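You operate a simulated robot arm through the tools that you are given. There is no shell and no other tool. Be economical: measure what you need, move in short steps, check, and stop when the job is done.

The job below is to be done with a simulated robot arm. You get a single attempt, and the scene is never put back.

TASK
Stand the small blue waste bag in the ring, clamp it, pin the lever and loop the tie on.
Fine: no finger goes between clamp and bag; leave the tie open.

The check looks at the end state, three seconds after you hand in, the way a careful person would. Anything else that was tipped, shoved, dropped, spilled or broken makes it a failure.

THE ROBOT
A 6-joint arm with a two-finger parallel gripper, fixed in place. Base frame: the origin is at the foot of the arm, x ahead of it, y to its left, z up; the work surface is at about z = 840. Readings come in mm, rad, newtons and seconds.
With the tool pointing down near the work surface it reaches from about 340 to 760 mm from the base axis. Its first joint turns from -1.152 to 1.152 rad. Payload 2.45 kg.
The tool frame sits at the grasp point between the pads (the TCP): z along the fingers, y along the line on which they close. The tips reach 24 mm beyond it. The gripper opens to 68 mm. The fingers are 17 mm wide and 10 mm thick; the gripper's body (40 by 70 mm) begins 41 mm behind the TCP.
Orientation is told as [roll, pitch, yaw] about the base's x, y, z axes, in that order, counted from this pose: with the fingers straight down and closing along the base's y, the tool's x points along the base's -x, its y along +y and its z along -z.

THE INTERFACE
- The arm moves only by the tool nudge_tool. Its argument "steps" is a list of rows, each an object of numbers (a shift or turn left out is 0, a gripper value left out holds the last): "x", "y", "z": the shift along the tool's x, y, z in mm; "rx", "ry", "rz": the turn, a rotation vector about the tool's x, y, z in rad. In form: [{"x": .., "y": .., "z": .., "rx": .., "ry": .., "rz": ..}, ...]. A call has 1 to 12 rows; each row shifts and turns the commanded pose from where the row before left it, along the tool's axes as they then stand. "fingers" is the finger opening in mm, from 0 to 68, set as the call begins (left out, the last holds). A row lasts 0.2 s, in which the tool goes at most 50 mm and 0.15 rad; a call with a longer step from one row to the next is refused whole, and so is a gripper value outside its range. A pose out of reach is approached as far as the arm can. The call stops where the force on the tool passes 90 N (or 10 N more than at its start, if that is more) or the arm is blocked; 0.2 s more then pass. The fingers move at their own pace (about 108 mm/s each) and stop on an object; they squeeze with about 37 N. The grip force told is the motor's: it shows also when the fingers shut on nothing. Time passes only in rows, and 0.2 s behind the last, so rows that do not move let the fingers close. The reply holds the time, the measured pose of the TCP, the force on the tool along the base axes, the opening and the grip force, in the units named above and with some noise.
- Cameras (640 x 400 px; columns grow to the right, rows downward): "scene" is fixed at [172.1, 412.1, 1476.9]; the picture's right is [-0.72, -0.69, 0.00], its down [-0.31, 0.32, -0.90] and it looks along [0.62, -0.65, -0.44] (base axes); focal length 266 px, centre (320, 200). "wrist" rides on the gripper at [-32, 0, -39] in the tool frame; the picture's right is [0.00, -1.00, 0.00], its down [0.97, 0.00, -0.24] and it looks along [0.24, 0.00, 0.97] (tool axes); focal length 218 px, centre (320, 200). There is no depth. A picture from a camera that has moved, and an enlarged one, comes with that camera's place and axes in the base frame and with its lens.
- capture(camera): a new picture of that camera. The clock stands still meanwhile.
- inspect(camera, box): a new picture of the part [left, top, right, bottom] of that camera's present view, enlarged. The clock stands still meanwhile.
- sign_off(): hands the job in; it is judged then, once.

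Go step by step. Nothing tells you positions but the pictures and the camera data: compare them with the known pose of the tool, close in by small moves and look again before you grip or let go. The budget is 120 turns and 64 pictures, counting those below and the enlarged ones. Unless the task says otherwise, let go and move clear before handing in, and close with one line.

The tools are called by a JSON object that holds its "fn" and its "kwargs". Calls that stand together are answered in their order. nudge_tool: Moves the arm, as the interface text tells. Its arguments: {"type":"object","properties":{"steps":{"type":"array"},"fingers":{"type":"number"}},"required":["steps"]} The other tools are called the same way: capture (camera) takes a picture; inspect (camera, box) takes an enlarged picture of a part of a camera's view; sign_off () hands the job in.

At the start:

```text
t: 0.0
eef_pos: [471.2, -56.5, 1421.1]
ee_rot: [-0.002, -0.004, 0.001]
contact_force: [0.1, -0.1, 0.5]
gripper_width: 67.9
finger_force: 0.0
```

scene: 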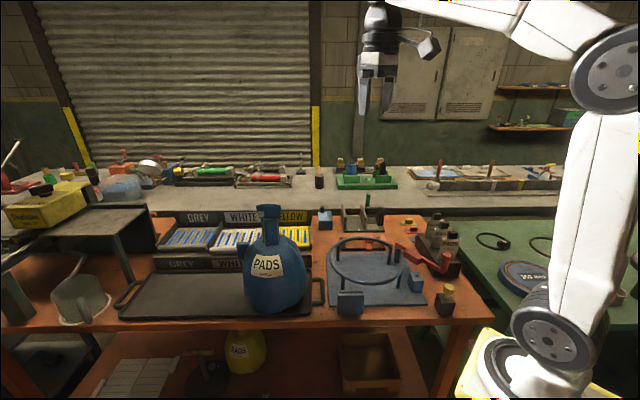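
wrist: 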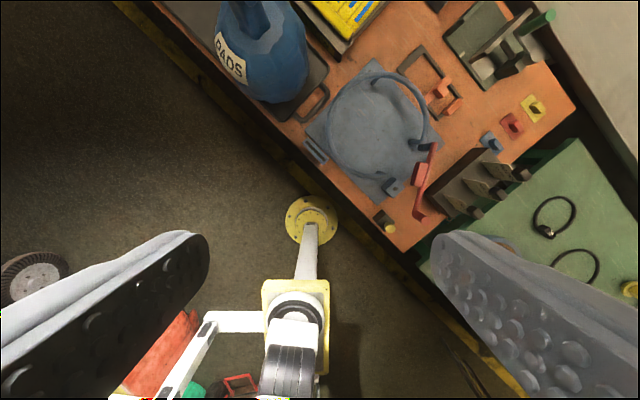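

I see a blue bag labelled PADS on a tray, a ring fixture with a red lever, a few small parts (yellow/red/blue tags), and loops on a green table. I'll look closer before moving.

{"fn": "inspect", "kwargs": {"camera": "scene", "box": [300, 190, 480, 330]}}

{"fn": "inspect", "kwargs": {"camera": "scene", "box": [110, 190, 330, 330]}}

{"fn": "inspect", "kwargs": {"camera": "wrist", "box": [280, 0, 640, 280]}}

{"fn": "inspect", "kwargs": {"camera": "scene", "box": [450, 200, 640, 340]}}

```text
2.86 times, centred on (390, 260) of scene
camera zoom: at [172.1, 412.1, 1476.9], right [-0.72, -0.69, 0.0], down [-0.31, 0.32, -0.9], along [0.62, -0.65, -0.44], focal length 760 px, centre (120, 29)
```

zoom: 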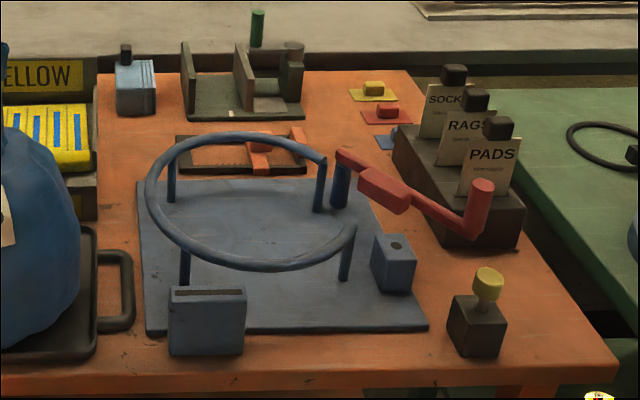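

```text
2.86 times, centred on (220, 260) of scene
camera zoom: at [172.1, 412.1, 1476.9], right [-0.72, -0.69, 0.0], down [-0.31, 0.32, -0.9], along [0.62, -0.65, -0.44], focal length 760 px, centre (606, 29)
```

zoom: 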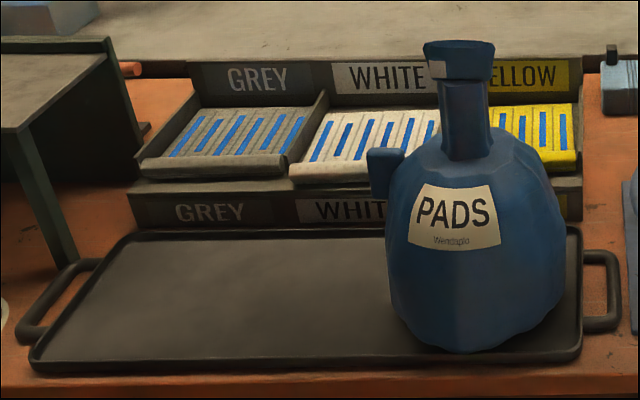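

```text
1.43 times, centred on (460, 140) of wrist
camera zoom: at [502.6, -55.5, 1460.5], right [0.0, -1.0, 0.0], down [-0.97, 0.0, 0.24], along [-0.24, 0.0, -0.97], focal length 312 px, centre (120, 286)
```

zoom: 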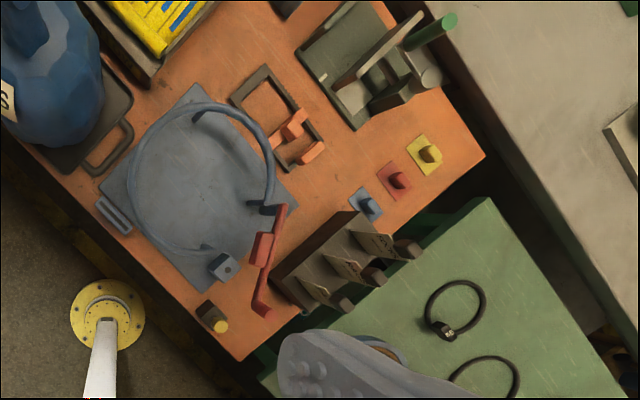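

```text
2.86 times, centred on (545, 270) of scene
camera zoom: at [172.1, 412.1, 1476.9], right [-0.72, -0.69, 0.0], down [-0.31, 0.32, -0.9], along [0.62, -0.65, -0.44], focal length 760 px, centre (-323, 0)
```

zoom: 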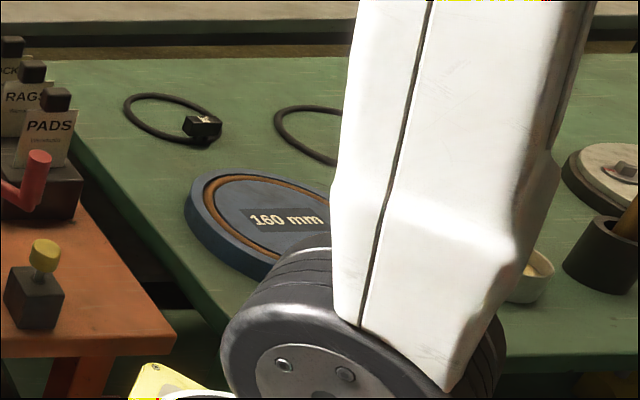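

The ring centre looks to be near (545,-190), and the bag near (655,85) with its neck top around z 1180. I'll move the wrist camera above the fixture for a closer view.

{"fn": "nudge_tool", "kwargs": {"steps": [{"x": -21.5, "y": -22.3, "z": 25}, {"x": -21.5, "y": -22.3, "z": 25}, {"x": -21.5, "y": -22.3, "z": 25}, {"x": -21.5, "y": -22.3, "z": 25}, {"x": -21.5, "y": -22.3, "z": 25}, {"x": -21.5, "y": -22.3, "z": 25}, {}]}}

{"fn": "capture", "kwargs": {"camera": "wrist"}}

{"fn": "inspect", "kwargs": {"camera": "scene", "box": [0, 140, 220, 280]}}

```text
t: 1.6
eef_pos: [602.0, -190.4, 1270.4]
ee_rot: [-0.002, -0.004, 0.001]
contact_force: [0.3, 0.3, 0.3]
gripper_width: 68.0
finger_force: 0.1
```

```text
57 pictures are left
camera wrist: at [633.0, -189.4, 1310.1], right [0.0, -1.0, 0.0], down [-0.97, 0.0, 0.24], along [-0.24, 0.0, -0.97], focal length 218 px, centre (320, 200)
```

wrist: 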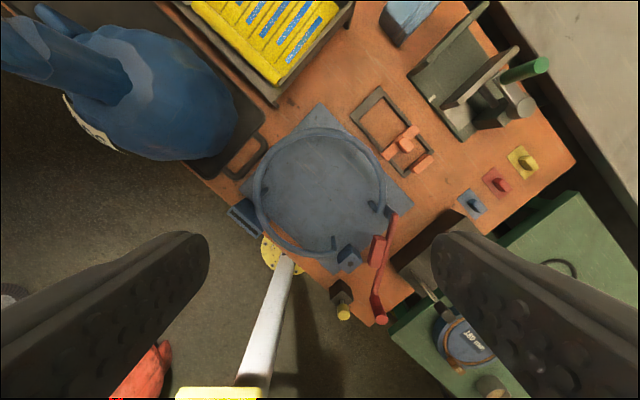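

```text
2.86 times, centred on (110, 210) of scene
camera zoom: at [172.1, 412.1, 1476.9], right [-0.72, -0.69, 0.0], down [-0.31, 0.32, -0.9], along [0.62, -0.65, -0.44], focal length 760 px, centre (920, 171)
```

zoom: 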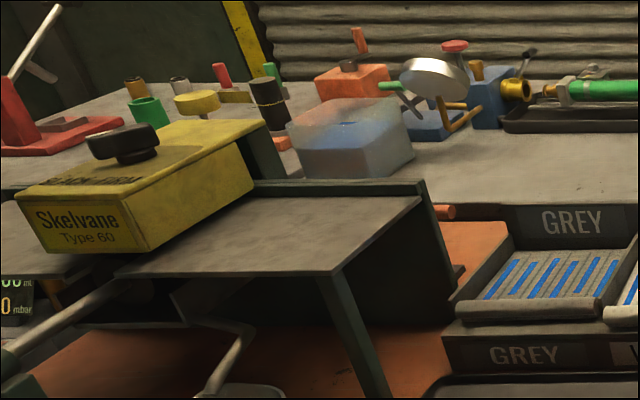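

{"fn": "inspect", "kwargs": {"camera": "wrist", "box": [210, 70, 450, 330]}}

{"fn": "inspect", "kwargs": {"camera": "wrist", "box": [340, 0, 580, 240]}}

```text
1.54 times, centred on (330, 200) of wrist
camera zoom: at [633.0, -189.4, 1310.1], right [0.0, -1.0, 0.0], down [-0.97, 0.0, 0.24], along [-0.24, 0.0, -0.97], focal length 336 px, centre (305, 200)
```

zoom: 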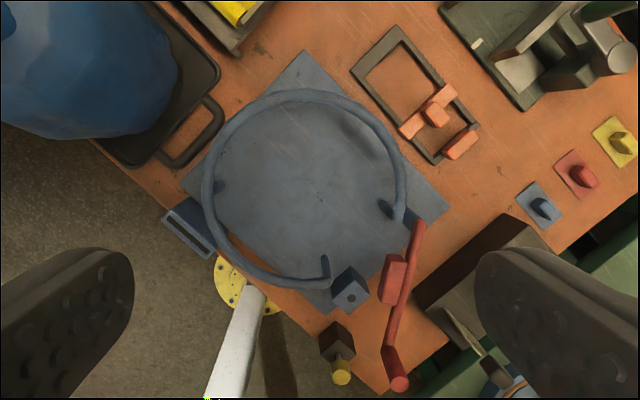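

```text
1.67 times, centred on (460, 120) of wrist
camera zoom: at [633.0, -189.4, 1310.1], right [0.0, -1.0, 0.0], down [-0.97, 0.0, 0.24], along [-0.24, 0.0, -0.97], focal length 364 px, centre (87, 333)
```

zoom: 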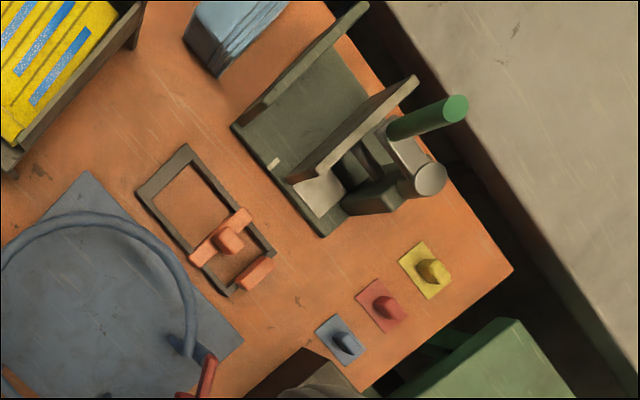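

The loops on the green table are out of reach (about 820 mm), so the tie must be elsewhere, possibly on the rack. I'll zoom in on the rack and the bag's neck.

{"fn": "inspect", "kwargs": {"camera": "scene", "box": [395, 200, 475, 250]}}

{"fn": "inspect", "kwargs": {"camera": "scene", "box": [230, 195, 320, 255]}}

{"fn": "inspect", "kwargs": {"camera": "scene", "box": [335, 235, 465, 325]}}

```text
8.00 times, centred on (435, 225) of scene
camera zoom: at [172.1, 412.1, 1476.9], right [-0.72, -0.69, 0.0], down [-0.31, 0.32, -0.9], along [0.62, -0.65, -0.44], focal length 2129 px, centre (-600, 0)
```

zoom: 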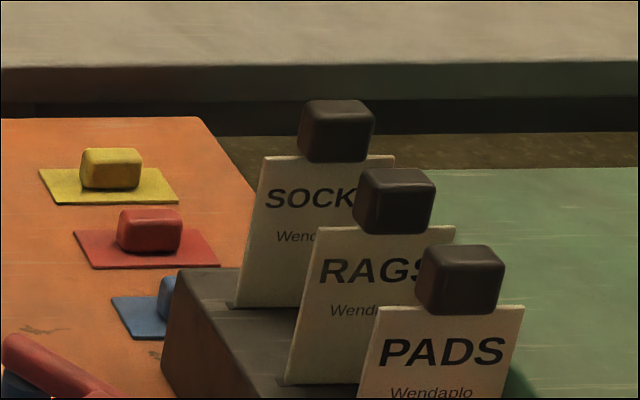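

```text
6.67 times, centred on (275, 225) of scene
camera zoom: at [172.1, 412.1, 1476.9], right [-0.72, -0.69, 0.0], down [-0.31, 0.32, -0.9], along [0.62, -0.65, -0.44], focal length 1774 px, centre (620, 33)
```

zoom: 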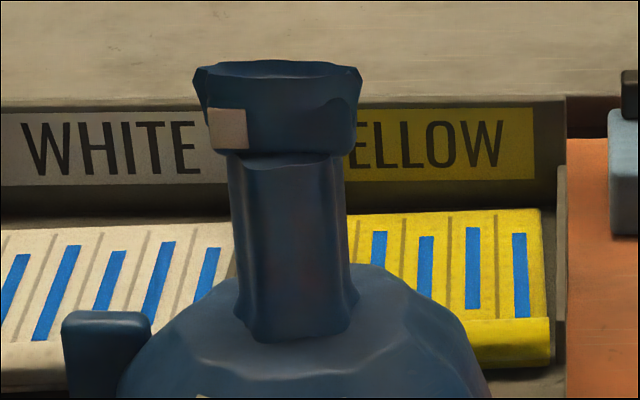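

```text
4.44 times, centred on (400, 280) of scene
camera zoom: at [172.1, 412.1, 1476.9], right [-0.72, -0.69, 0.0], down [-0.31, 0.32, -0.9], along [0.62, -0.65, -0.44], focal length 1182 px, centre (-36, -156)
```

zoom: 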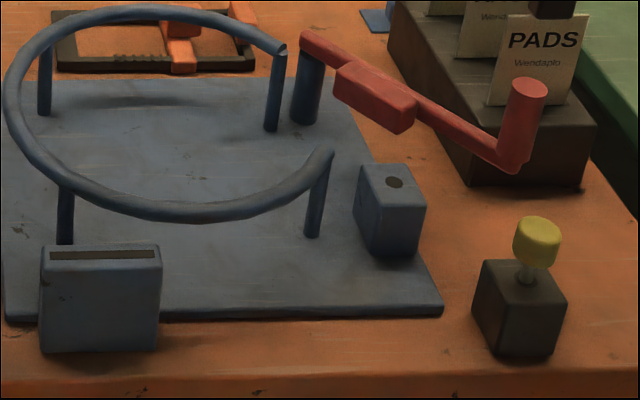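

The dark frame with teeth and an orange slider looks like the tie, and the yellow-headed pin goes in the blue block with the hole. Next I'll look at the bag from above, moving up first to clear it.

{"fn": "nudge_tool", "kwargs": {"steps": [{"z": -45}, {"z": -35, "y": 20}, {"y": 45}, {"y": 45}, {"y": 45}, {"y": 45}, {"y": 45}, {"y": 35}, {}]}}

{"fn": "capture", "kwargs": {"camera": "wrist"}}

```text
t: 3.6
eef_pos: [600.9, 90.2, 1353.5]
ee_rot: [-0.003, -0.004, 0.0]
contact_force: [-0.5, 0.3, -0.3]
gripper_width: 68.3
finger_force: 0.0
```

```text
50 pictures are left
camera wrist: at [631.9, 91.6, 1391.1], right [0.0, -1.0, 0.0], down [-0.97, 0.0, 0.24], along [-0.24, 0.0, -0.97], focal length 218 px, centre (320, 200)
```

wrist: 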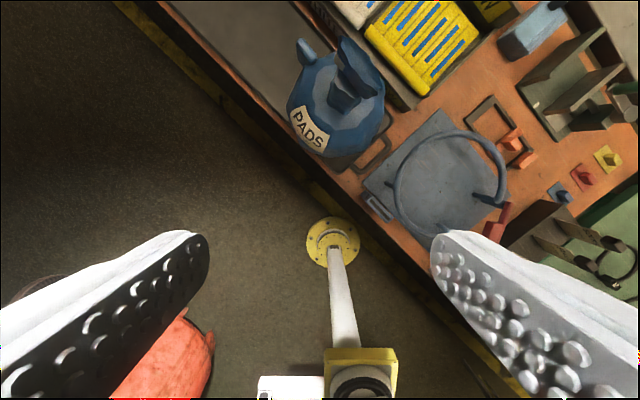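

{"fn": "inspect", "kwargs": {"camera": "wrist", "box": [270, 10, 430, 170]}}

{"fn": "inspect", "kwargs": {"camera": "scene", "box": [225, 195, 335, 325]}}

```text
2.50 times, centred on (350, 90) of wrist
camera zoom: at [631.9, 91.6, 1391.1], right [0.0, -1.0, 0.0], down [-0.97, 0.0, 0.24], along [-0.24, 0.0, -0.97], focal length 546 px, centre (245, 475)
```

zoom: 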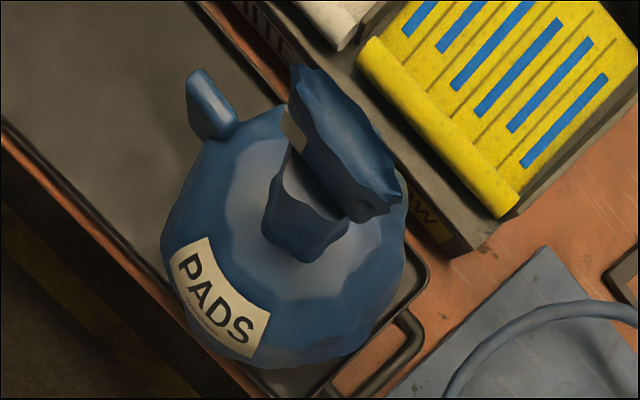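

```text
3.08 times, centred on (280, 260) of scene
camera zoom: at [172.1, 412.1, 1476.9], right [-0.72, -0.69, 0.0], down [-0.31, 0.32, -0.9], along [0.62, -0.65, -0.44], focal length 819 px, centre (443, 15)
```

zoom: 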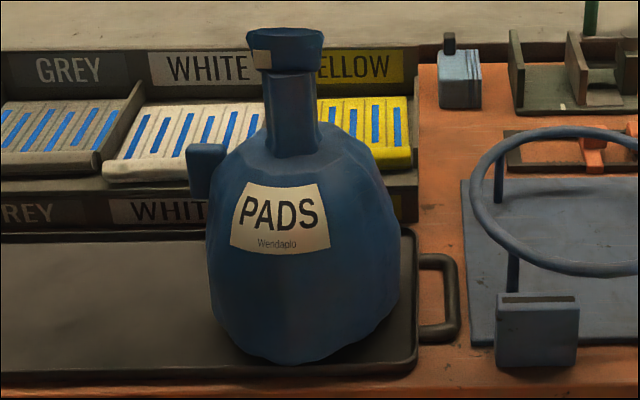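

The bag's neck is flat. Its flared top is centred near (710,50,1147), about 60 mm long along a 37° yaw and thin across. I'll yaw the gripper to straddle it, hover above, and check.

{"fn": "nudge_tool", "kwargs": {"steps": [{"rz": -0.128}, {"rz": -0.128}, {"rz": -0.128}, {"rz": -0.128}, {"rz": -0.128}, {"x": -15.6, "y": -23.8, "z": 30}, {"x": -15.6, "y": -23.8, "z": 30}, {"x": -15.6, "y": -23.8, "z": 30}, {"x": -15.6, "y": -23.8, "z": 30}, {}, {}]}}

{"fn": "capture", "kwargs": {"camera": "wrist"}}

{"fn": "inspect", "kwargs": {"camera": "scene", "box": [210, 120, 350, 240]}}

```text
t: 6.0
eef_pos: [707.8, 50.7, 1231.6]
ee_rot: [-0.003, -0.001, 0.638]
contact_force: [0.1, 0.0, 0.0]
gripper_width: 68.2
finger_force: 0.1
```

```text
47 pictures are left
camera wrist: at [733.8, 70.4, 1269.7], right [0.6, -0.8, 0.0], down [-0.78, -0.58, 0.24], along [-0.19, -0.14, -0.97], focal length 218 px, centre (320, 200)
```

wrist: 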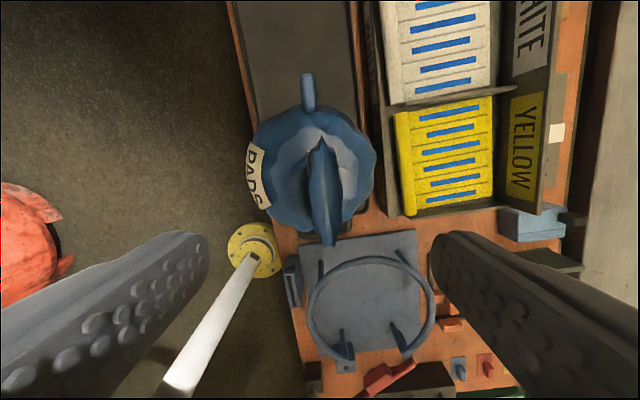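

```text
3.33 times, centred on (280, 180) of scene
camera zoom: at [172.1, 412.1, 1476.9], right [-0.72, -0.69, 0.0], down [-0.31, 0.32, -0.9], along [0.62, -0.65, -0.44], focal length 887 px, centre (453, 267)
```

zoom: 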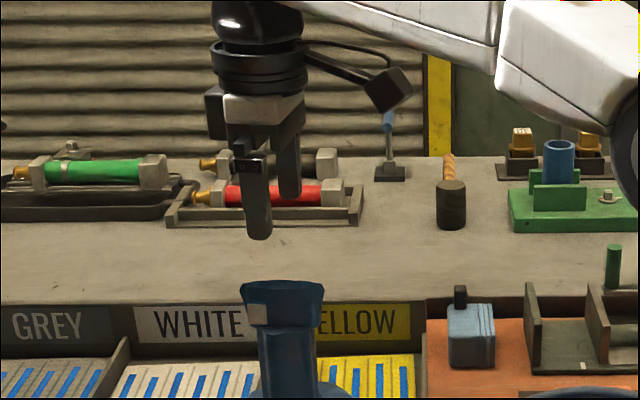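

The gripper is well aligned with the flat neck. I'll shift it slightly and descend around it.

{"fn": "nudge_tool", "kwargs": {"steps": [{"x": -6, "y": -3, "z": 20}, {"z": 25}, {"z": 25}, {"z": 20}, {"z": 12}, {}]}}

{"fn": "inspect", "kwargs": {"camera": "scene", "box": [225, 170, 325, 250]}}

```text
t: 7.4
eef_pos: [713.8, 52.3, 1130.5]
ee_rot: [-0.005, -0.001, 0.639]
contact_force: [-0.2, -0.2, 0.0]
gripper_width: 68.0
finger_force: 0.0
```

```text
5.00 times, centred on (275, 210) of scene
camera zoom: at [172.1, 412.1, 1476.9], right [-0.72, -0.69, 0.0], down [-0.31, 0.32, -0.9], along [0.62, -0.65, -0.44], focal length 1330 px, centre (545, 150)
```

zoom: 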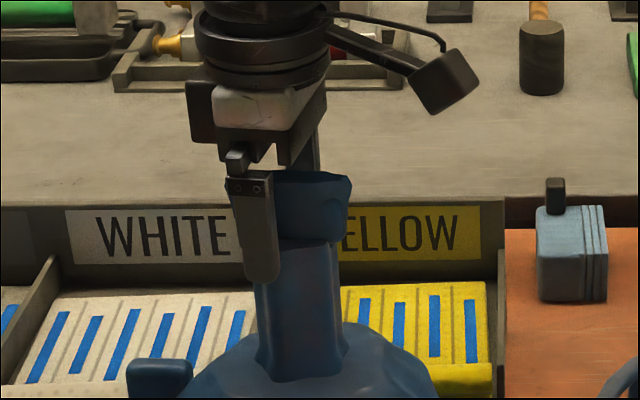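

The gripper sits about 9 mm toward the +u side of the neck. I'll recentre it, lower about 13 mm, and close.

{"fn": "nudge_tool", "kwargs": {"steps": [{"x": 9}, {"z": 13}, {}]}}

{"fn": "nudge_tool", "kwargs": {"steps": [{}, {}, {}, {}], "fingers": 0}}

{"fn": "inspect", "kwargs": {"camera": "scene", "box": [225, 170, 325, 250]}}

```text
t: 8.2
eef_pos: [706.2, 46.3, 1118.4]
ee_rot: [-0.004, -0.001, 0.638]
contact_force: [0.8, -0.4, -0.6]
gripper_width: 67.6
finger_force: 0.1
```

```text
t: 9.2
eef_pos: [706.0, 45.4, 1118.0]
ee_rot: [-0.002, -0.001, 0.639]
contact_force: [-0.5, 1.7, 0.1]
gripper_width: 33.8
finger_force: 37.0
```

```text
5.00 times, centred on (275, 210) of scene
camera zoom: at [172.1, 412.1, 1476.9], right [-0.72, -0.69, 0.0], down [-0.31, 0.32, -0.9], along [0.62, -0.65, -0.44], focal length 1330 px, centre (545, 150)
```

zoom: 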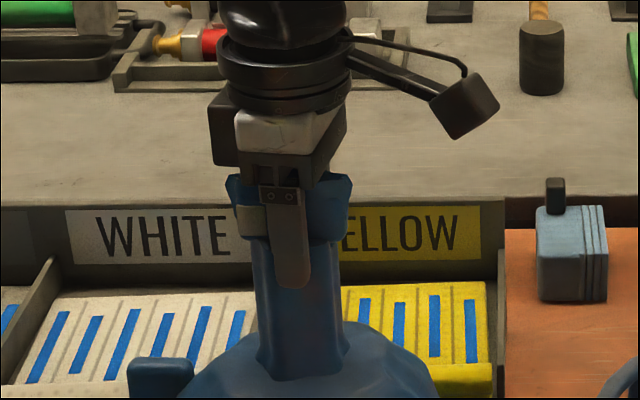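

It is gripped on the neck at 33.8 mm. I'll make a small test lift.

{"fn": "nudge_tool", "kwargs": {"steps": [{"z": -8}, {"z": -10}, {"z": -12}, {}]}}

{"fn": "capture", "kwargs": {"camera": "scene"}}

```text
t: 10.2
eef_pos: [706.0, 45.0, 1149.1]
ee_rot: [-0.004, -0.001, 0.638]
contact_force: [0.7, -0.5, -5.1]
gripper_width: 33.3
finger_force: 36.8
```

```text
43 pictures are left
```

scene: 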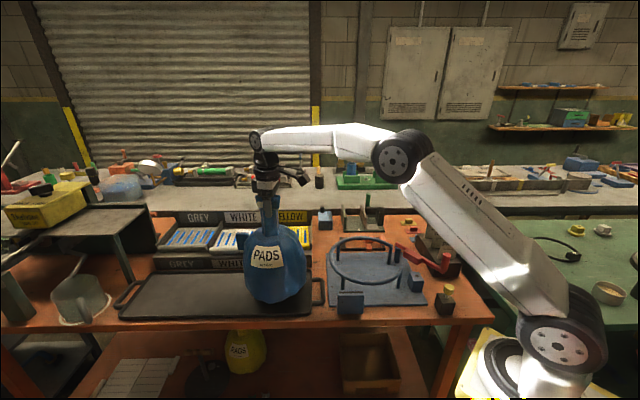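

The bag lifts cleanly and weighs about 0.5 kg. By triangulation the ring centre is about (544,-189) at z 921, the pivot is (504,-325), the hole is (397,-249) and the knob is (338,-297). I'll lift higher first, then carry the bag over.

{"fn": "nudge_tool", "kwargs": {"steps": [{"z": -15}, {"z": -20}, {"z": -20}, {"z": -20}, {"z": -20}, {}]}}

{"fn": "nudge_tool", "kwargs": {"steps": [{"x": 15, "y": -5}, {"x": 26.2, "y": -8.6}, {"x": 26.2, "y": -8.6}, {"x": 26.2, "y": -8.6}, {"x": 26.2, "y": -8.6}, {"x": 26.2, "y": -8.6}, {"x": 26.2, "y": -8.6}, {"x": 26.2, "y": -8.6}, {"x": 26.2, "y": -8.6}, {"x": 26.2, "y": -8.6}, {"x": 26.2, "y": -9}, {}]}}

{"fn": "inspect", "kwargs": {"camera": "scene", "box": [280, 150, 480, 330]}}

{"fn": "capture", "kwargs": {"camera": "wrist"}}

```text
t: 11.6
eef_pos: [707.4, 45.3, 1244.0]
ee_rot: [-0.002, -0.003, 0.64]
contact_force: [0.0, 0.7, -5.5]
gripper_width: 33.0
finger_force: 36.8
```

```text
t: 14.2
eef_pos: [539.0, -192.4, 1242.7]
ee_rot: [-0.001, 0.001, 0.641]
contact_force: [0.3, 0.0, -5.2]
gripper_width: 33.1
finger_force: 37.2
```

```text
2.22 times, centred on (380, 240) of scene
camera zoom: at [172.2, 412.0, 1476.9], right [-0.72, -0.69, 0.0], down [-0.31, 0.32, -0.9], along [0.62, -0.65, -0.44], focal length 591 px, centre (187, 111)
```

zoom: 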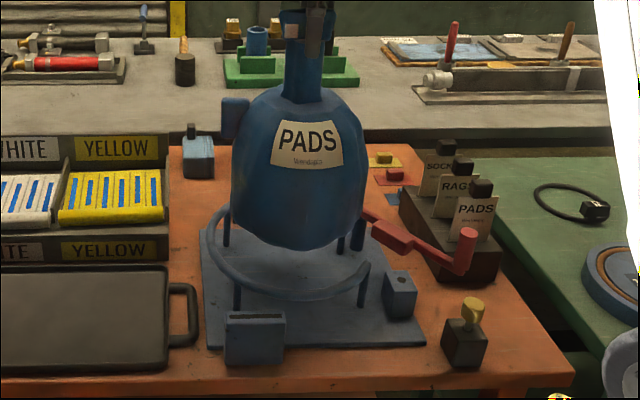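

```text
41 pictures are left
camera wrist: at [564.5, -172.4, 1281.0], right [0.6, -0.8, 0.0], down [-0.78, -0.58, 0.24], along [-0.19, -0.14, -0.97], focal length 218 px, centre (320, 200)
```

wrist: 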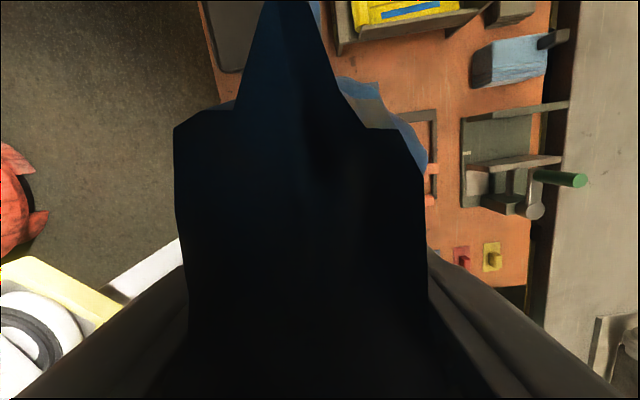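

The bag hangs vertically with its axis at the TCP, and its radius is about 90 mm against about 108 mm inside the ring. I'll bias it about 13 mm toward the clamp side so the pad touches it, then lower.

{"fn": "nudge_tool", "kwargs": {"steps": [{"x": 7, "y": -2}, {"z": 18}, {"z": 18}, {"z": 18}, {"z": 18}, {"z": 18}, {"z": 14}, {"z": 8}, {}]}}

{"fn": "inspect", "kwargs": {"camera": "scene", "box": [300, 180, 460, 330]}}

```text
t: 16.2
eef_pos: [535.2, -199.2, 1129.0]
ee_rot: [-0.003, -0.001, 0.64]
contact_force: [0.0, -0.2, -4.6]
gripper_width: 32.9
finger_force: 36.7
```

```text
2.67 times, centred on (380, 255) of scene
camera zoom: at [172.2, 412.1, 1476.9], right [-0.72, -0.69, 0.0], down [-0.31, 0.32, -0.9], along [0.62, -0.65, -0.44], focal length 710 px, centre (160, 53)
```

zoom: 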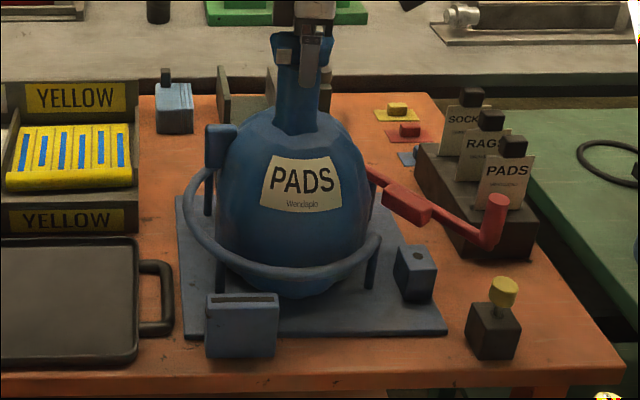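

The bag is inside the ring and still slightly above the plate. I'll lower it in small steps and watch the force.

{"fn": "nudge_tool", "kwargs": {"steps": [{"z": 4}, {"z": 3}, {"z": 2}, {}]}}

```text
t: 17.2
eef_pos: [535.9, -198.9, 1121.0]
ee_rot: [-0.005, 0.0, 0.641]
contact_force: [0.2, 0.1, -5.9]
gripper_width: 33.2
finger_force: 37.1
```

{"fn": "nudge_tool", "kwargs": {"steps": [{"z": 2}, {"z": 1.5}, {}]}}

{"fn": "nudge_tool", "kwargs": {"steps": [{"z": 1.5}, {"z": 1.5}, {}]}}

```text
t: 18.0
eef_pos: [536.9, -199.9, 1120.1]
ee_rot: [-0.011, -0.005, 0.638]
contact_force: [-4.2, -4.7, 23.5]
gripper_width: 32.9
finger_force: 36.9
```

```text
t: 18.8
eef_pos: [536.3, -199.3, 1116.5]
ee_rot: [-0.008, -0.004, 0.639]
contact_force: [-4.3, -8.8, 25.9]
gripper_width: 33.2
finger_force: 36.9
```

The bag touched down at about z 1120, close to its tray height. I'll look, then release.

{"fn": "nudge_tool", "kwargs": {"steps": [{"z": -2}, {}]}}

{"fn": "inspect", "kwargs": {"camera": "scene", "box": [310, 220, 440, 320]}}

```text
t: 19.4
eef_pos: [536.0, -198.4, 1115.8]
ee_rot: [-0.003, -0.001, 0.641]
contact_force: [-1.3, -8.1, 16.9]
gripper_width: 33.0
finger_force: 36.8
```

```text
4.00 times, centred on (375, 270) of scene
camera zoom: at [171.7, 412.0, 1477.0], right [-0.72, -0.69, 0.0], down [-0.31, 0.32, -0.9], along [0.62, -0.65, -0.44], focal length 1064 px, centre (100, -80)
```

zoom: 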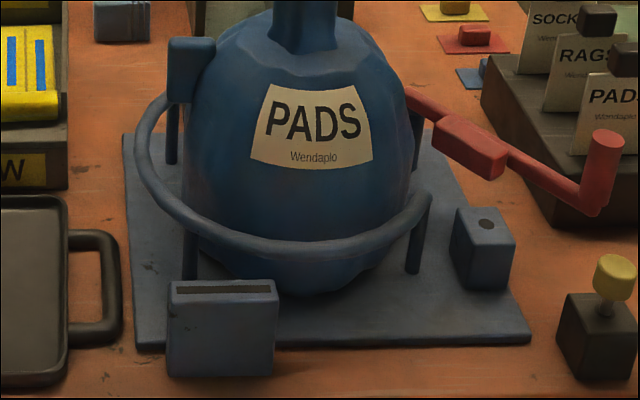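

The bag stands upright inside the ring. I'll open the gripper and retreat straight up.

{"fn": "nudge_tool", "kwargs": {"steps": [{}, {}, {}], "fingers": 68}}

{"fn": "nudge_tool", "kwargs": {"steps": [{"z": -20}, {"z": -40}, {"z": -45}, {"z": -45}, {}]}}

{"fn": "capture", "kwargs": {"camera": "wrist"}}

{"fn": "inspect", "kwargs": {"camera": "scene", "box": [300, 180, 460, 330]}}

```text
t: 20.2
eef_pos: [535.8, -198.4, 1115.1]
ee_rot: [-0.001, -0.003, 0.638]
contact_force: [0.7, 0.2, 0.5]
gripper_width: 67.9
finger_force: 0.0
```

```text
t: 21.4
eef_pos: [532.8, -197.6, 1267.2]
ee_rot: [-0.002, -0.002, 0.638]
contact_force: [-0.4, 0.1, -0.2]
gripper_width: 68.0
finger_force: 0.0
```

```text
38 pictures are left
camera wrist: at [559.1, -178.0, 1306.2], right [0.6, -0.8, 0.0], down [-0.78, -0.58, 0.24], along [-0.19, -0.14, -0.97], focal length 218 px, centre (320, 200)
```

wrist: 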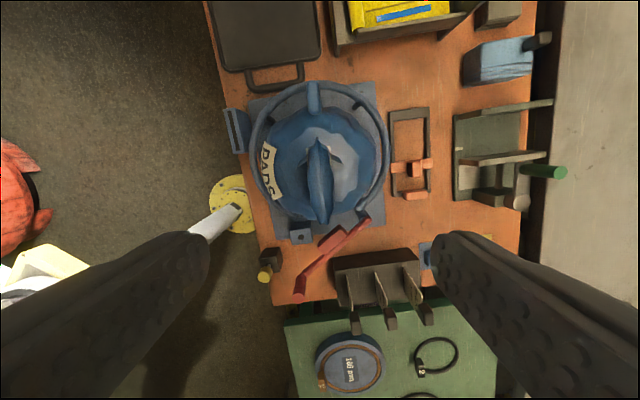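

```text
2.67 times, centred on (380, 255) of scene
camera zoom: at [172.1, 412.1, 1476.9], right [-0.72, -0.69, 0.0], down [-0.31, 0.32, -0.9], along [0.62, -0.65, -0.44], focal length 710 px, centre (160, 53)
```

zoom: 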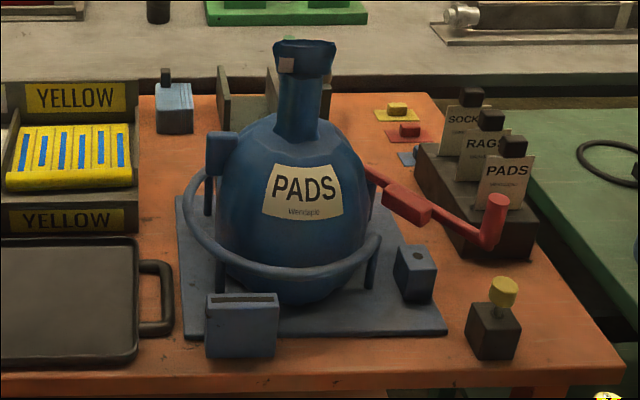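

The bag stands freely in the ring. Next I'll study the lever, hole, pin and tie in an enlarged view.

{"fn": "inspect", "kwargs": {"camera": "wrist", "box": [240, 190, 400, 310]}}

{"fn": "inspect", "kwargs": {"camera": "wrist", "box": [370, 90, 460, 220]}}

```text
3.33 times, centred on (320, 250) of wrist
camera zoom: at [559.1, -178.0, 1306.2], right [0.6, -0.8, 0.0], down [-0.78, -0.58, 0.24], along [-0.19, -0.14, -0.97], focal length 728 px, centre (320, 33)
```

zoom: 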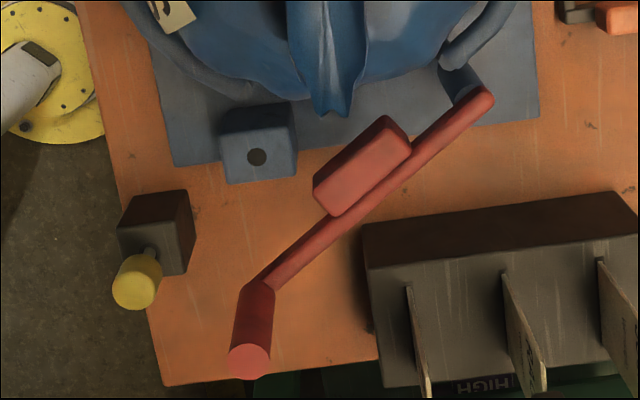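

```text
3.08 times, centred on (415, 155) of wrist
camera zoom: at [559.1, -178.0, 1306.2], right [0.6, -0.8, 0.0], down [-0.78, -0.58, 0.24], along [-0.19, -0.14, -0.97], focal length 672 px, centre (28, 338)
```

zoom: 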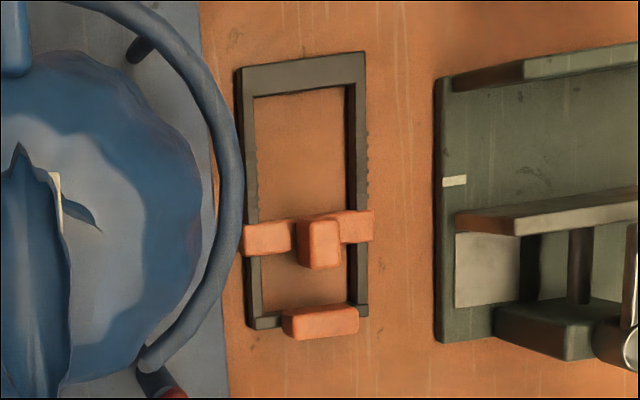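

The lever is a plain bar with a pad and a vertical knob at (340,-296), top z about 990. The pin head is near (312,-233), and the tie is a flat frame with an orange slider. Next I'll go to the knob with the fingers closing along its direction of swing.

{"fn": "nudge_tool", "kwargs": {"steps": [{"rz": 0.139}, {"rz": 0.139}, {"rz": 0.139}, {"rz": 0.139}, {"rz": 0.139}, {"rz": 0.139}, {"rz": 0.139}, {"rz": 0.137}, {}]}}

{"fn": "nudge_tool", "kwargs": {"steps": [{"x": 25.6, "y": -35}, {"x": 25.6, "y": -35}, {"x": 25.6, "y": -35}, {"x": 25.6, "y": -35}, {"x": 25.6, "y": -35}, {"z": 45}, {"z": 45}, {"z": 45}, {"z": 40}, {}]}}

{"fn": "capture", "kwargs": {"camera": "wrist"}}

{"fn": "inspect", "kwargs": {"camera": "scene", "box": [360, 180, 480, 320]}}

```text
t: 23.4
eef_pos: [534.7, -198.4, 1267.3]
ee_rot: [0.001, -0.004, -0.472]
contact_force: [-0.1, -0.1, -0.4]
gripper_width: 68.1
finger_force: 0.1
```

```text
t: 25.6
eef_pos: [341.9, -296.7, 1090.3]
ee_rot: [-0.002, -0.006, -0.469]
contact_force: [-0.2, 0.6, 0.0]
gripper_width: 67.9
finger_force: 0.0
```

```text
34 pictures are left
camera wrist: at [369.5, -311.1, 1129.4], right [-0.45, -0.89, 0.0], down [-0.87, 0.44, 0.24], along [-0.21, 0.11, -0.97], focal length 218 px, centre (320, 200)
```

wrist: 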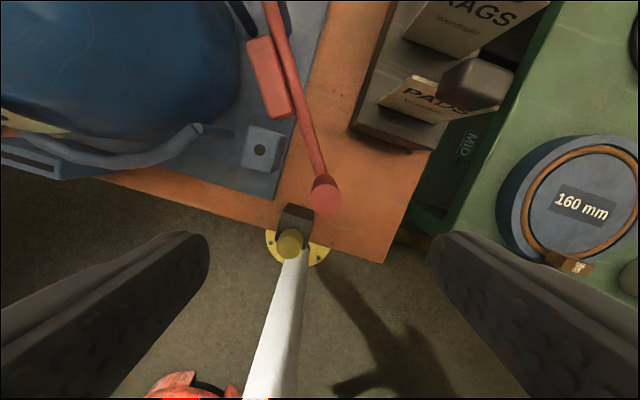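

```text
2.86 times, centred on (420, 250) of scene
camera zoom: at [172.1, 412.1, 1476.9], right [-0.72, -0.69, 0.0], down [-0.31, 0.32, -0.9], along [0.62, -0.65, -0.44], focal length 760 px, centre (34, 57)
```

zoom: 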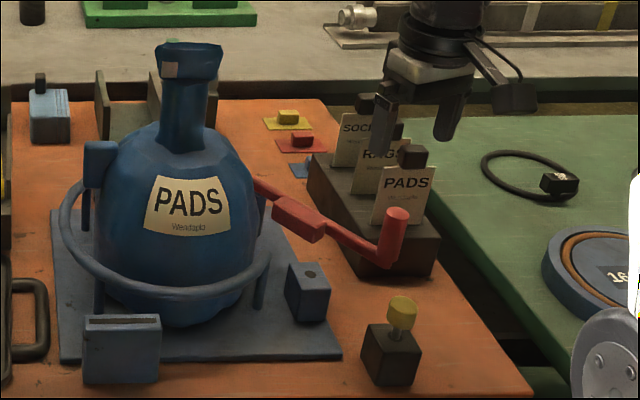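

The knob is almost under the TCP and 4 mm off in y. I'll descend and grip it with the fingertips staying above the bar.

{"fn": "nudge_tool", "kwargs": {"steps": [{"y": -4, "z": 25}, {"z": 35}, {"z": 30}, {"z": 20}, {"z": 7}, {}]}}

{"fn": "inspect", "kwargs": {"camera": "scene", "box": [380, 200, 480, 320]}}

```text
t: 27.0
eef_pos: [339.9, -302.0, 972.8]
ee_rot: [0.0, -0.004, -0.469]
contact_force: [-0.4, 0.3, -0.4]
gripper_width: 67.8
finger_force: 0.2
```

```text
3.33 times, centred on (430, 260) of scene
camera zoom: at [172.1, 412.1, 1476.9], right [-0.72, -0.69, 0.0], down [-0.31, 0.32, -0.9], along [0.62, -0.65, -0.44], focal length 887 px, centre (-47, 0)
```

zoom: 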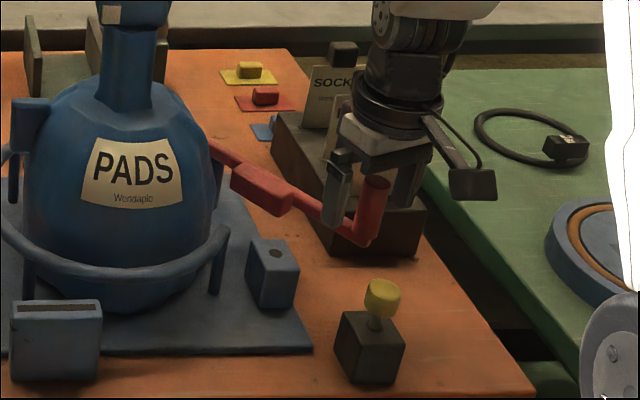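

The knob is between the fingers, so I'll close on it.

{"fn": "nudge_tool", "kwargs": {"steps": [{}, {}, {}], "fingers": 0}}

```text
t: 27.8
eef_pos: [339.4, -301.1, 972.5]
ee_rot: [0.0, -0.005, -0.471]
contact_force: [-0.6, -0.3, -2.6]
gripper_width: 21.8
finger_force: 38.9
```

The knob is held. I'll swing the lever along its arc about the pivot, first down to about 152°.

{"fn": "nudge_tool", "kwargs": {"steps": [{"x": 3.8, "y": 13.1}, {"x": 2.9, "y": 14.3}, {"x": 1.6, "y": 14.4}, {"x": 0.5, "y": 14.6}, {}]}}

{"fn": "inspect", "kwargs": {"camera": "scene", "box": [340, 200, 470, 320]}}

```text
t: 29.0
eef_pos: [359.5, -248.1, 973.4]
ee_rot: [-0.002, -0.005, -0.47]
contact_force: [5.2, -4.6, -23.1]
gripper_width: 21.8
finger_force: 38.4
```

```text
3.33 times, centred on (405, 260) of scene
camera zoom: at [172.5, 411.8, 1476.9], right [-0.72, -0.69, 0.0], down [-0.31, 0.32, -0.9], along [0.62, -0.65, -0.44], focal length 887 px, centre (37, 0)
```

zoom: 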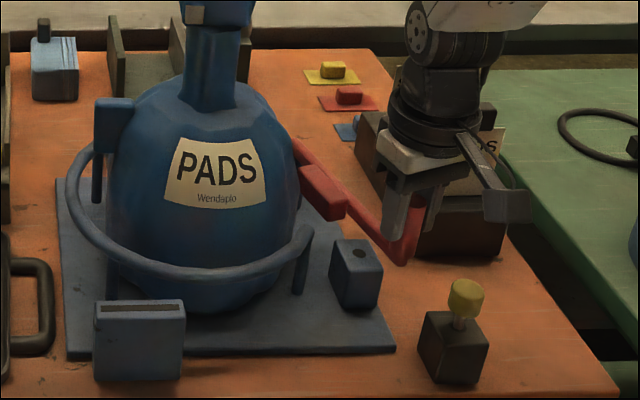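

The lever swings freely. I'll continue to about 139° and relieve a slight upward bias.

{"fn": "nudge_tool", "kwargs": {"steps": [{"x": -0.9, "y": 14.5, "z": 1}, {"x": -2.1, "y": 14.3, "z": 0.5}, {"x": -1.9, "y": 8.6}, {}]}}

{"fn": "inspect", "kwargs": {"camera": "scene", "box": [340, 200, 470, 320]}}

```text
t: 30.0
eef_pos: [380.4, -216.6, 973.5]
ee_rot: [0.001, -0.009, -0.47]
contact_force: [3.3, -1.4, 18.2]
gripper_width: 21.8
finger_force: 38.7
```

```text
3.33 times, centred on (405, 260) of scene
camera zoom: at [171.9, 412.2, 1476.9], right [-0.72, -0.69, 0.0], down [-0.31, 0.32, -0.9], along [0.62, -0.65, -0.44], focal length 887 px, centre (37, 0)
```

zoom: 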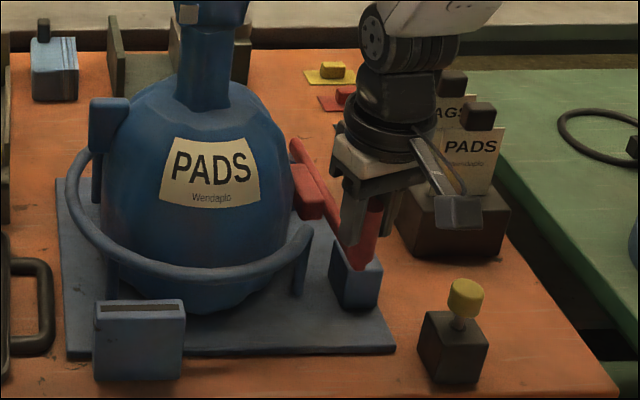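

The lever is at about 139° with the pad against the bag. I'll check clearance to the hole from the wrist view.

{"fn": "capture", "kwargs": {"camera": "wrist"}}

```text
29 pictures are left
camera wrist: at [408.9, -229.2, 1012.9], right [-0.45, -0.89, 0.0], down [-0.87, 0.44, 0.23], along [-0.21, 0.1, -0.97], focal length 218 px, centre (320, 200)
```

wrist: 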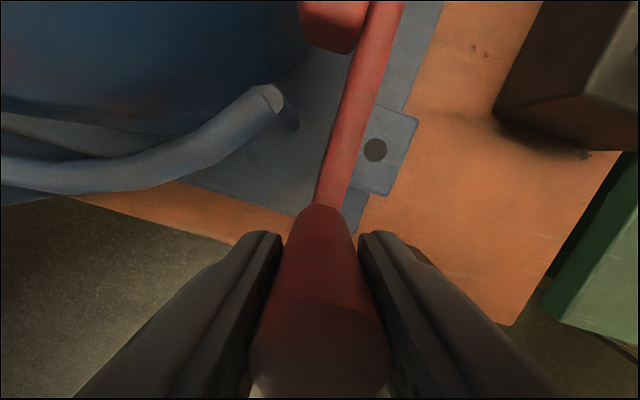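

The lever has cleared the hole by about 6 mm. The pin head is about 28 mm wide, so I'll push about 3° more to give it room and keep the pad firmly on the bag.

{"fn": "nudge_tool", "kwargs": {"steps": [{"x": -0.8, "y": 2.8, "z": -0.7}, {"x": -0.8, "y": 2.8}, {"x": -0.8, "y": 2.8}, {}]}}

{"fn": "capture", "kwargs": {"camera": "wrist"}}

{"fn": "inspect", "kwargs": {"camera": "scene", "box": [310, 180, 450, 320]}}

```text
t: 31.0
eef_pos: [386.6, -210.7, 973.1]
ee_rot: [0.0, -0.008, -0.473]
contact_force: [-11.2, -30.9, 14.0]
gripper_width: 21.9
finger_force: 38.5
```

```text
28 pictures are left
camera wrist: at [413.8, -224.0, 1012.5], right [-0.45, -0.89, 0.0], down [-0.87, 0.44, 0.23], along [-0.21, 0.11, -0.97], focal length 218 px, centre (320, 200)
```

wrist: 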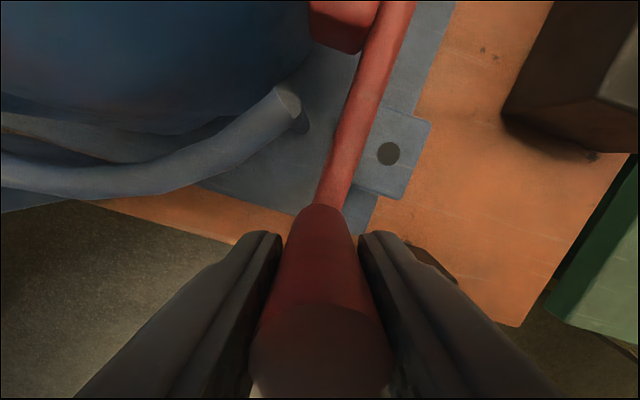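

```text
2.86 times, centred on (380, 250) of scene
camera zoom: at [171.6, 411.2, 1477.2], right [-0.72, -0.69, 0.0], down [-0.31, 0.32, -0.9], along [0.62, -0.65, -0.44], focal length 760 px, centre (149, 57)
```

zoom: 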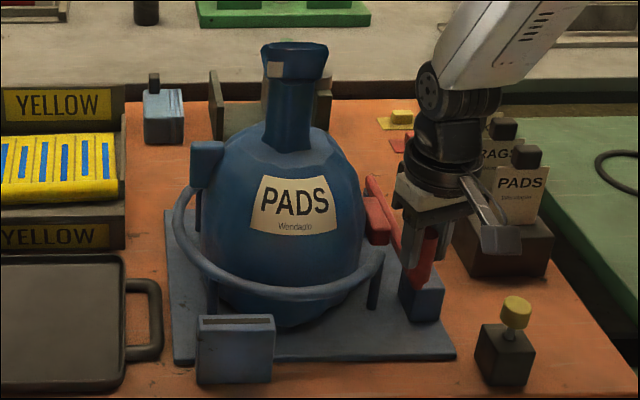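

The pad now presses the bag with about 30 N, the hole is clear of the lever, and the bag is still upright. I'll release the knob with a modest opening and rise.

{"fn": "nudge_tool", "kwargs": {"steps": [{}, {}, {"z": -20}, {"z": -40}, {"z": -45}, {"z": -45}, {}], "fingers": 40}}

{"fn": "capture", "kwargs": {"camera": "wrist"}}

{"fn": "inspect", "kwargs": {"camera": "scene", "box": [350, 220, 470, 320]}}

```text
t: 32.6
eef_pos: [385.8, -206.9, 1122.9]
ee_rot: [-0.001, -0.003, -0.469]
contact_force: [-0.5, -0.6, -0.2]
gripper_width: 40.3
finger_force: 0.0
```

```text
26 pictures are left
camera wrist: at [413.9, -220.8, 1162.0], right [-0.45, -0.89, 0.0], down [-0.87, 0.44, 0.24], along [-0.21, 0.11, -0.97], focal length 218 px, centre (320, 200)
```

wrist: 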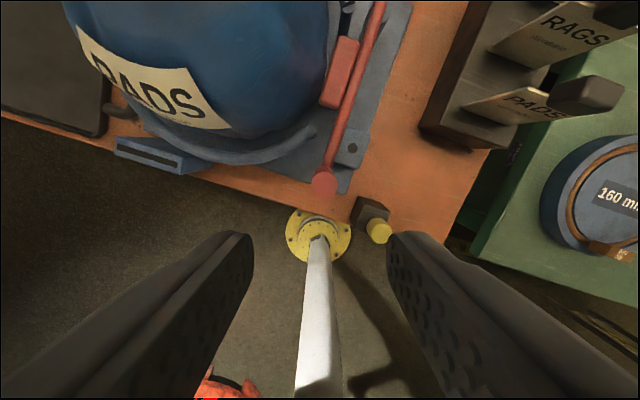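

```text
4.00 times, centred on (410, 270) of scene
camera zoom: at [172.1, 412.1, 1476.9], right [-0.72, -0.69, 0.0], down [-0.31, 0.32, -0.9], along [0.62, -0.65, -0.44], focal length 1064 px, centre (-40, -80)
```

zoom: 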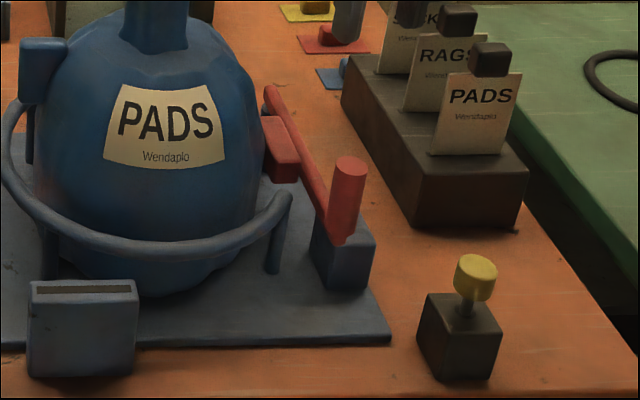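

The lever stays closed with its pad on the bag, at about 135.5°. Next I'll take the pin, yawing so the fingers close perpendicular to the lever, and hover over its head.

{"fn": "nudge_tool", "kwargs": {"steps": [{"rz": 0.103}, {"rz": 0.102}, {"rz": 0.102}, {"x": 18, "y": -38.7}, {"x": 18, "y": -38.7}, {"z": 40}, {"z": 40}, {"z": 20}, {}]}}

{"fn": "capture", "kwargs": {"camera": "wrist"}}

{"fn": "inspect", "kwargs": {"camera": "scene", "box": [400, 200, 500, 320]}}

```text
t: 34.6
eef_pos: [306.0, -237.3, 1023.6]
ee_rot: [0.001, -0.001, -0.777]
contact_force: [0.1, -0.6, 0.5]
gripper_width: 40.0
finger_force: 0.0
```

```text
24 pictures are left
camera wrist: at [328.6, -258.5, 1062.0], right [-0.7, -0.71, 0.0], down [-0.69, 0.68, 0.24], along [-0.17, 0.17, -0.97], focal length 218 px, centre (320, 200)
```

wrist: 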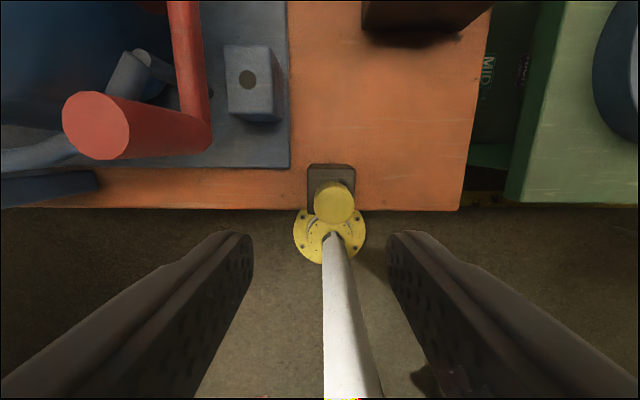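

```text
3.33 times, centred on (450, 260) of scene
camera zoom: at [172.1, 412.1, 1476.9], right [-0.72, -0.69, 0.0], down [-0.31, 0.32, -0.9], along [0.62, -0.65, -0.44], focal length 887 px, centre (-113, 0)
```

zoom: 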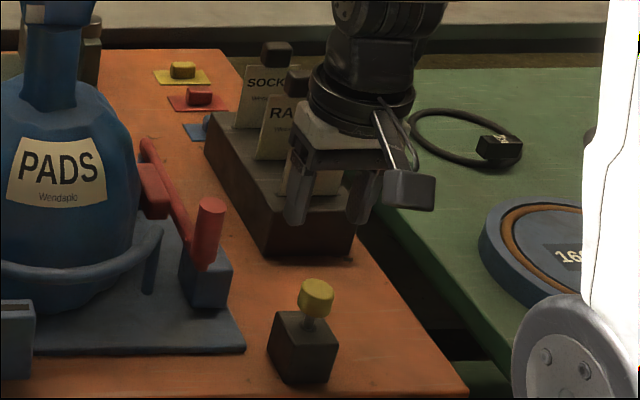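

The pin head is about 23 mm wide and 8 mm off in tool y. I'll correct and descend so the tips overlap about 10 mm of the head.

{"fn": "nudge_tool", "kwargs": {"steps": [{"y": -8.2}, {"z": 30}, {"z": 25}, {"z": 15}, {}]}}

{"fn": "inspect", "kwargs": {"camera": "scene", "box": [410, 230, 490, 310]}}

```text
t: 35.8
eef_pos: [301.2, -245.1, 953.2]
ee_rot: [0.002, -0.004, -0.776]
contact_force: [0.7, 0.7, 0.6]
gripper_width: 40.0
finger_force: 0.0
```

```text
5.00 times, centred on (450, 270) of scene
camera zoom: at [172.1, 412.1, 1476.9], right [-0.72, -0.69, 0.0], down [-0.31, 0.32, -0.9], along [0.62, -0.65, -0.44], focal length 1330 px, centre (-330, -150)
```

zoom: 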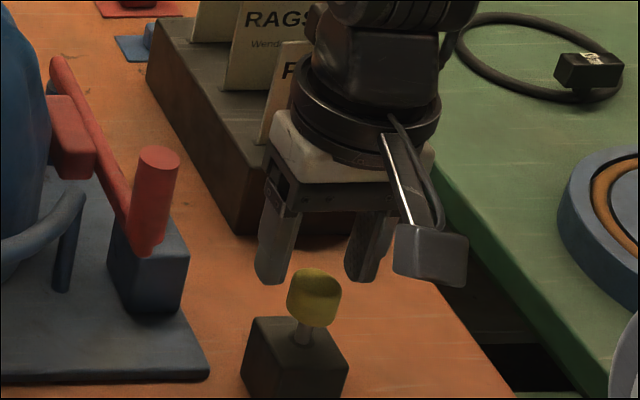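

The tips are only level with the head's top, at about z 930. I'll lower 11 mm and close.

{"fn": "nudge_tool", "kwargs": {"steps": [{"z": 6}, {"z": 5}, {}]}}

{"fn": "nudge_tool", "kwargs": {"steps": [{}, {}, {}], "fingers": 0}}

{"fn": "nudge_tool", "kwargs": {"steps": [{"z": -10}, {"z": -20}, {"z": -25}, {"z": -30}, {}]}}

{"fn": "inspect", "kwargs": {"camera": "scene", "box": [400, 200, 500, 300]}}

```text
t: 36.6
eef_pos: [300.4, -244.7, 941.6]
ee_rot: [0.001, -0.003, -0.777]
contact_force: [0.3, 0.0, 0.1]
gripper_width: 40.1
finger_force: 0.1
```

```text
t: 37.4
eef_pos: [301.1, -243.4, 942.1]
ee_rot: [0.003, -0.003, -0.776]
contact_force: [-0.1, 0.5, 0.6]
gripper_width: 23.5
finger_force: 37.3
```

```text
t: 38.6
eef_pos: [301.4, -244.8, 1029.1]
ee_rot: [0.002, -0.002, -0.778]
contact_force: [-0.5, 1.2, 0.2]
gripper_width: 23.1
finger_force: 36.6
```

```text
4.00 times, centred on (450, 250) of scene
camera zoom: at [172.1, 412.1, 1476.9], right [-0.72, -0.69, 0.0], down [-0.31, 0.32, -0.9], along [0.62, -0.65, -0.44], focal length 1064 px, centre (-200, 0)
```

zoom: 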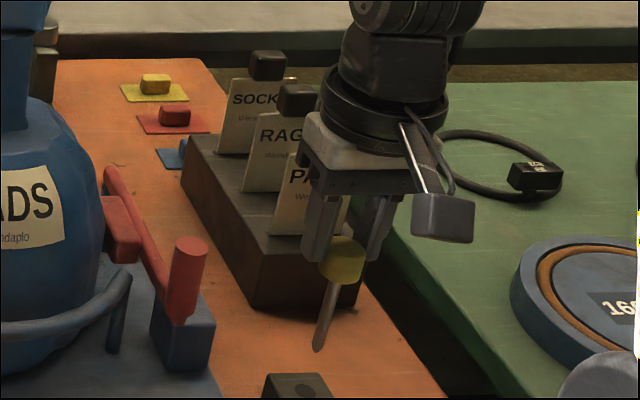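

The pin is held vertically with about 50 mm of shaft. I'll carry it to just above the hole, near (396,-252), and look.

{"fn": "nudge_tool", "kwargs": {"steps": [{"x": -24.2, "y": 20.5}, {"x": -24.2, "y": 20.5}, {"x": -24.2, "y": 20.5}, {"z": 10}, {}]}}

{"fn": "capture", "kwargs": {"camera": "wrist"}}

{"fn": "inspect", "kwargs": {"camera": "scene", "box": [370, 200, 470, 300]}}

```text
t: 39.8
eef_pos: [394.4, -251.1, 1017.6]
ee_rot: [0.002, -0.002, -0.778]
contact_force: [1.0, 0.3, -0.5]
gripper_width: 22.9
finger_force: 36.8
```

```text
20 pictures are left
camera wrist: at [416.6, -272.6, 1055.4], right [-0.7, -0.71, 0.0], down [-0.69, 0.68, 0.24], along [-0.17, 0.17, -0.97], focal length 218 px, centre (320, 200)
```

wrist: 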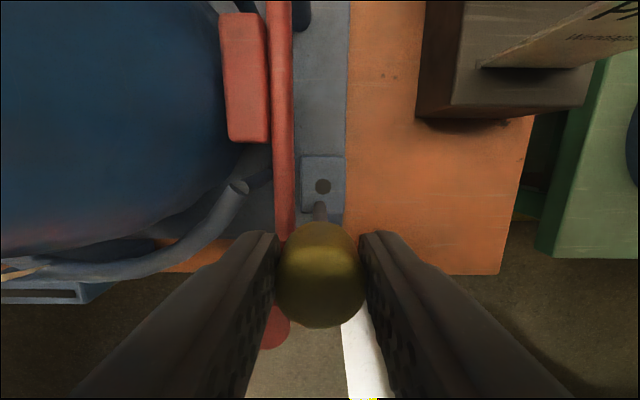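

```text
4.00 times, centred on (420, 250) of scene
camera zoom: at [172.1, 412.1, 1476.9], right [-0.72, -0.69, 0.0], down [-0.31, 0.32, -0.9], along [0.62, -0.65, -0.44], focal length 1064 px, centre (-80, 0)
```

zoom: 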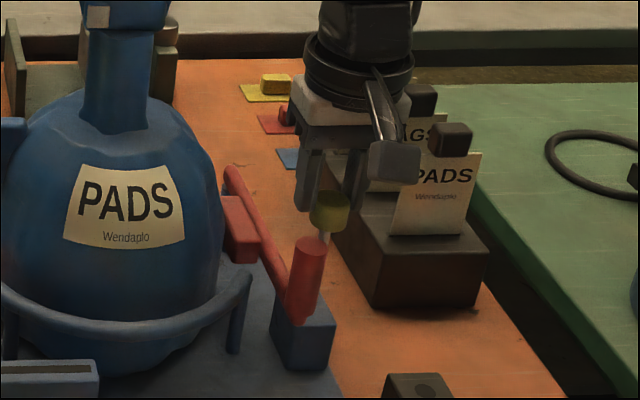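

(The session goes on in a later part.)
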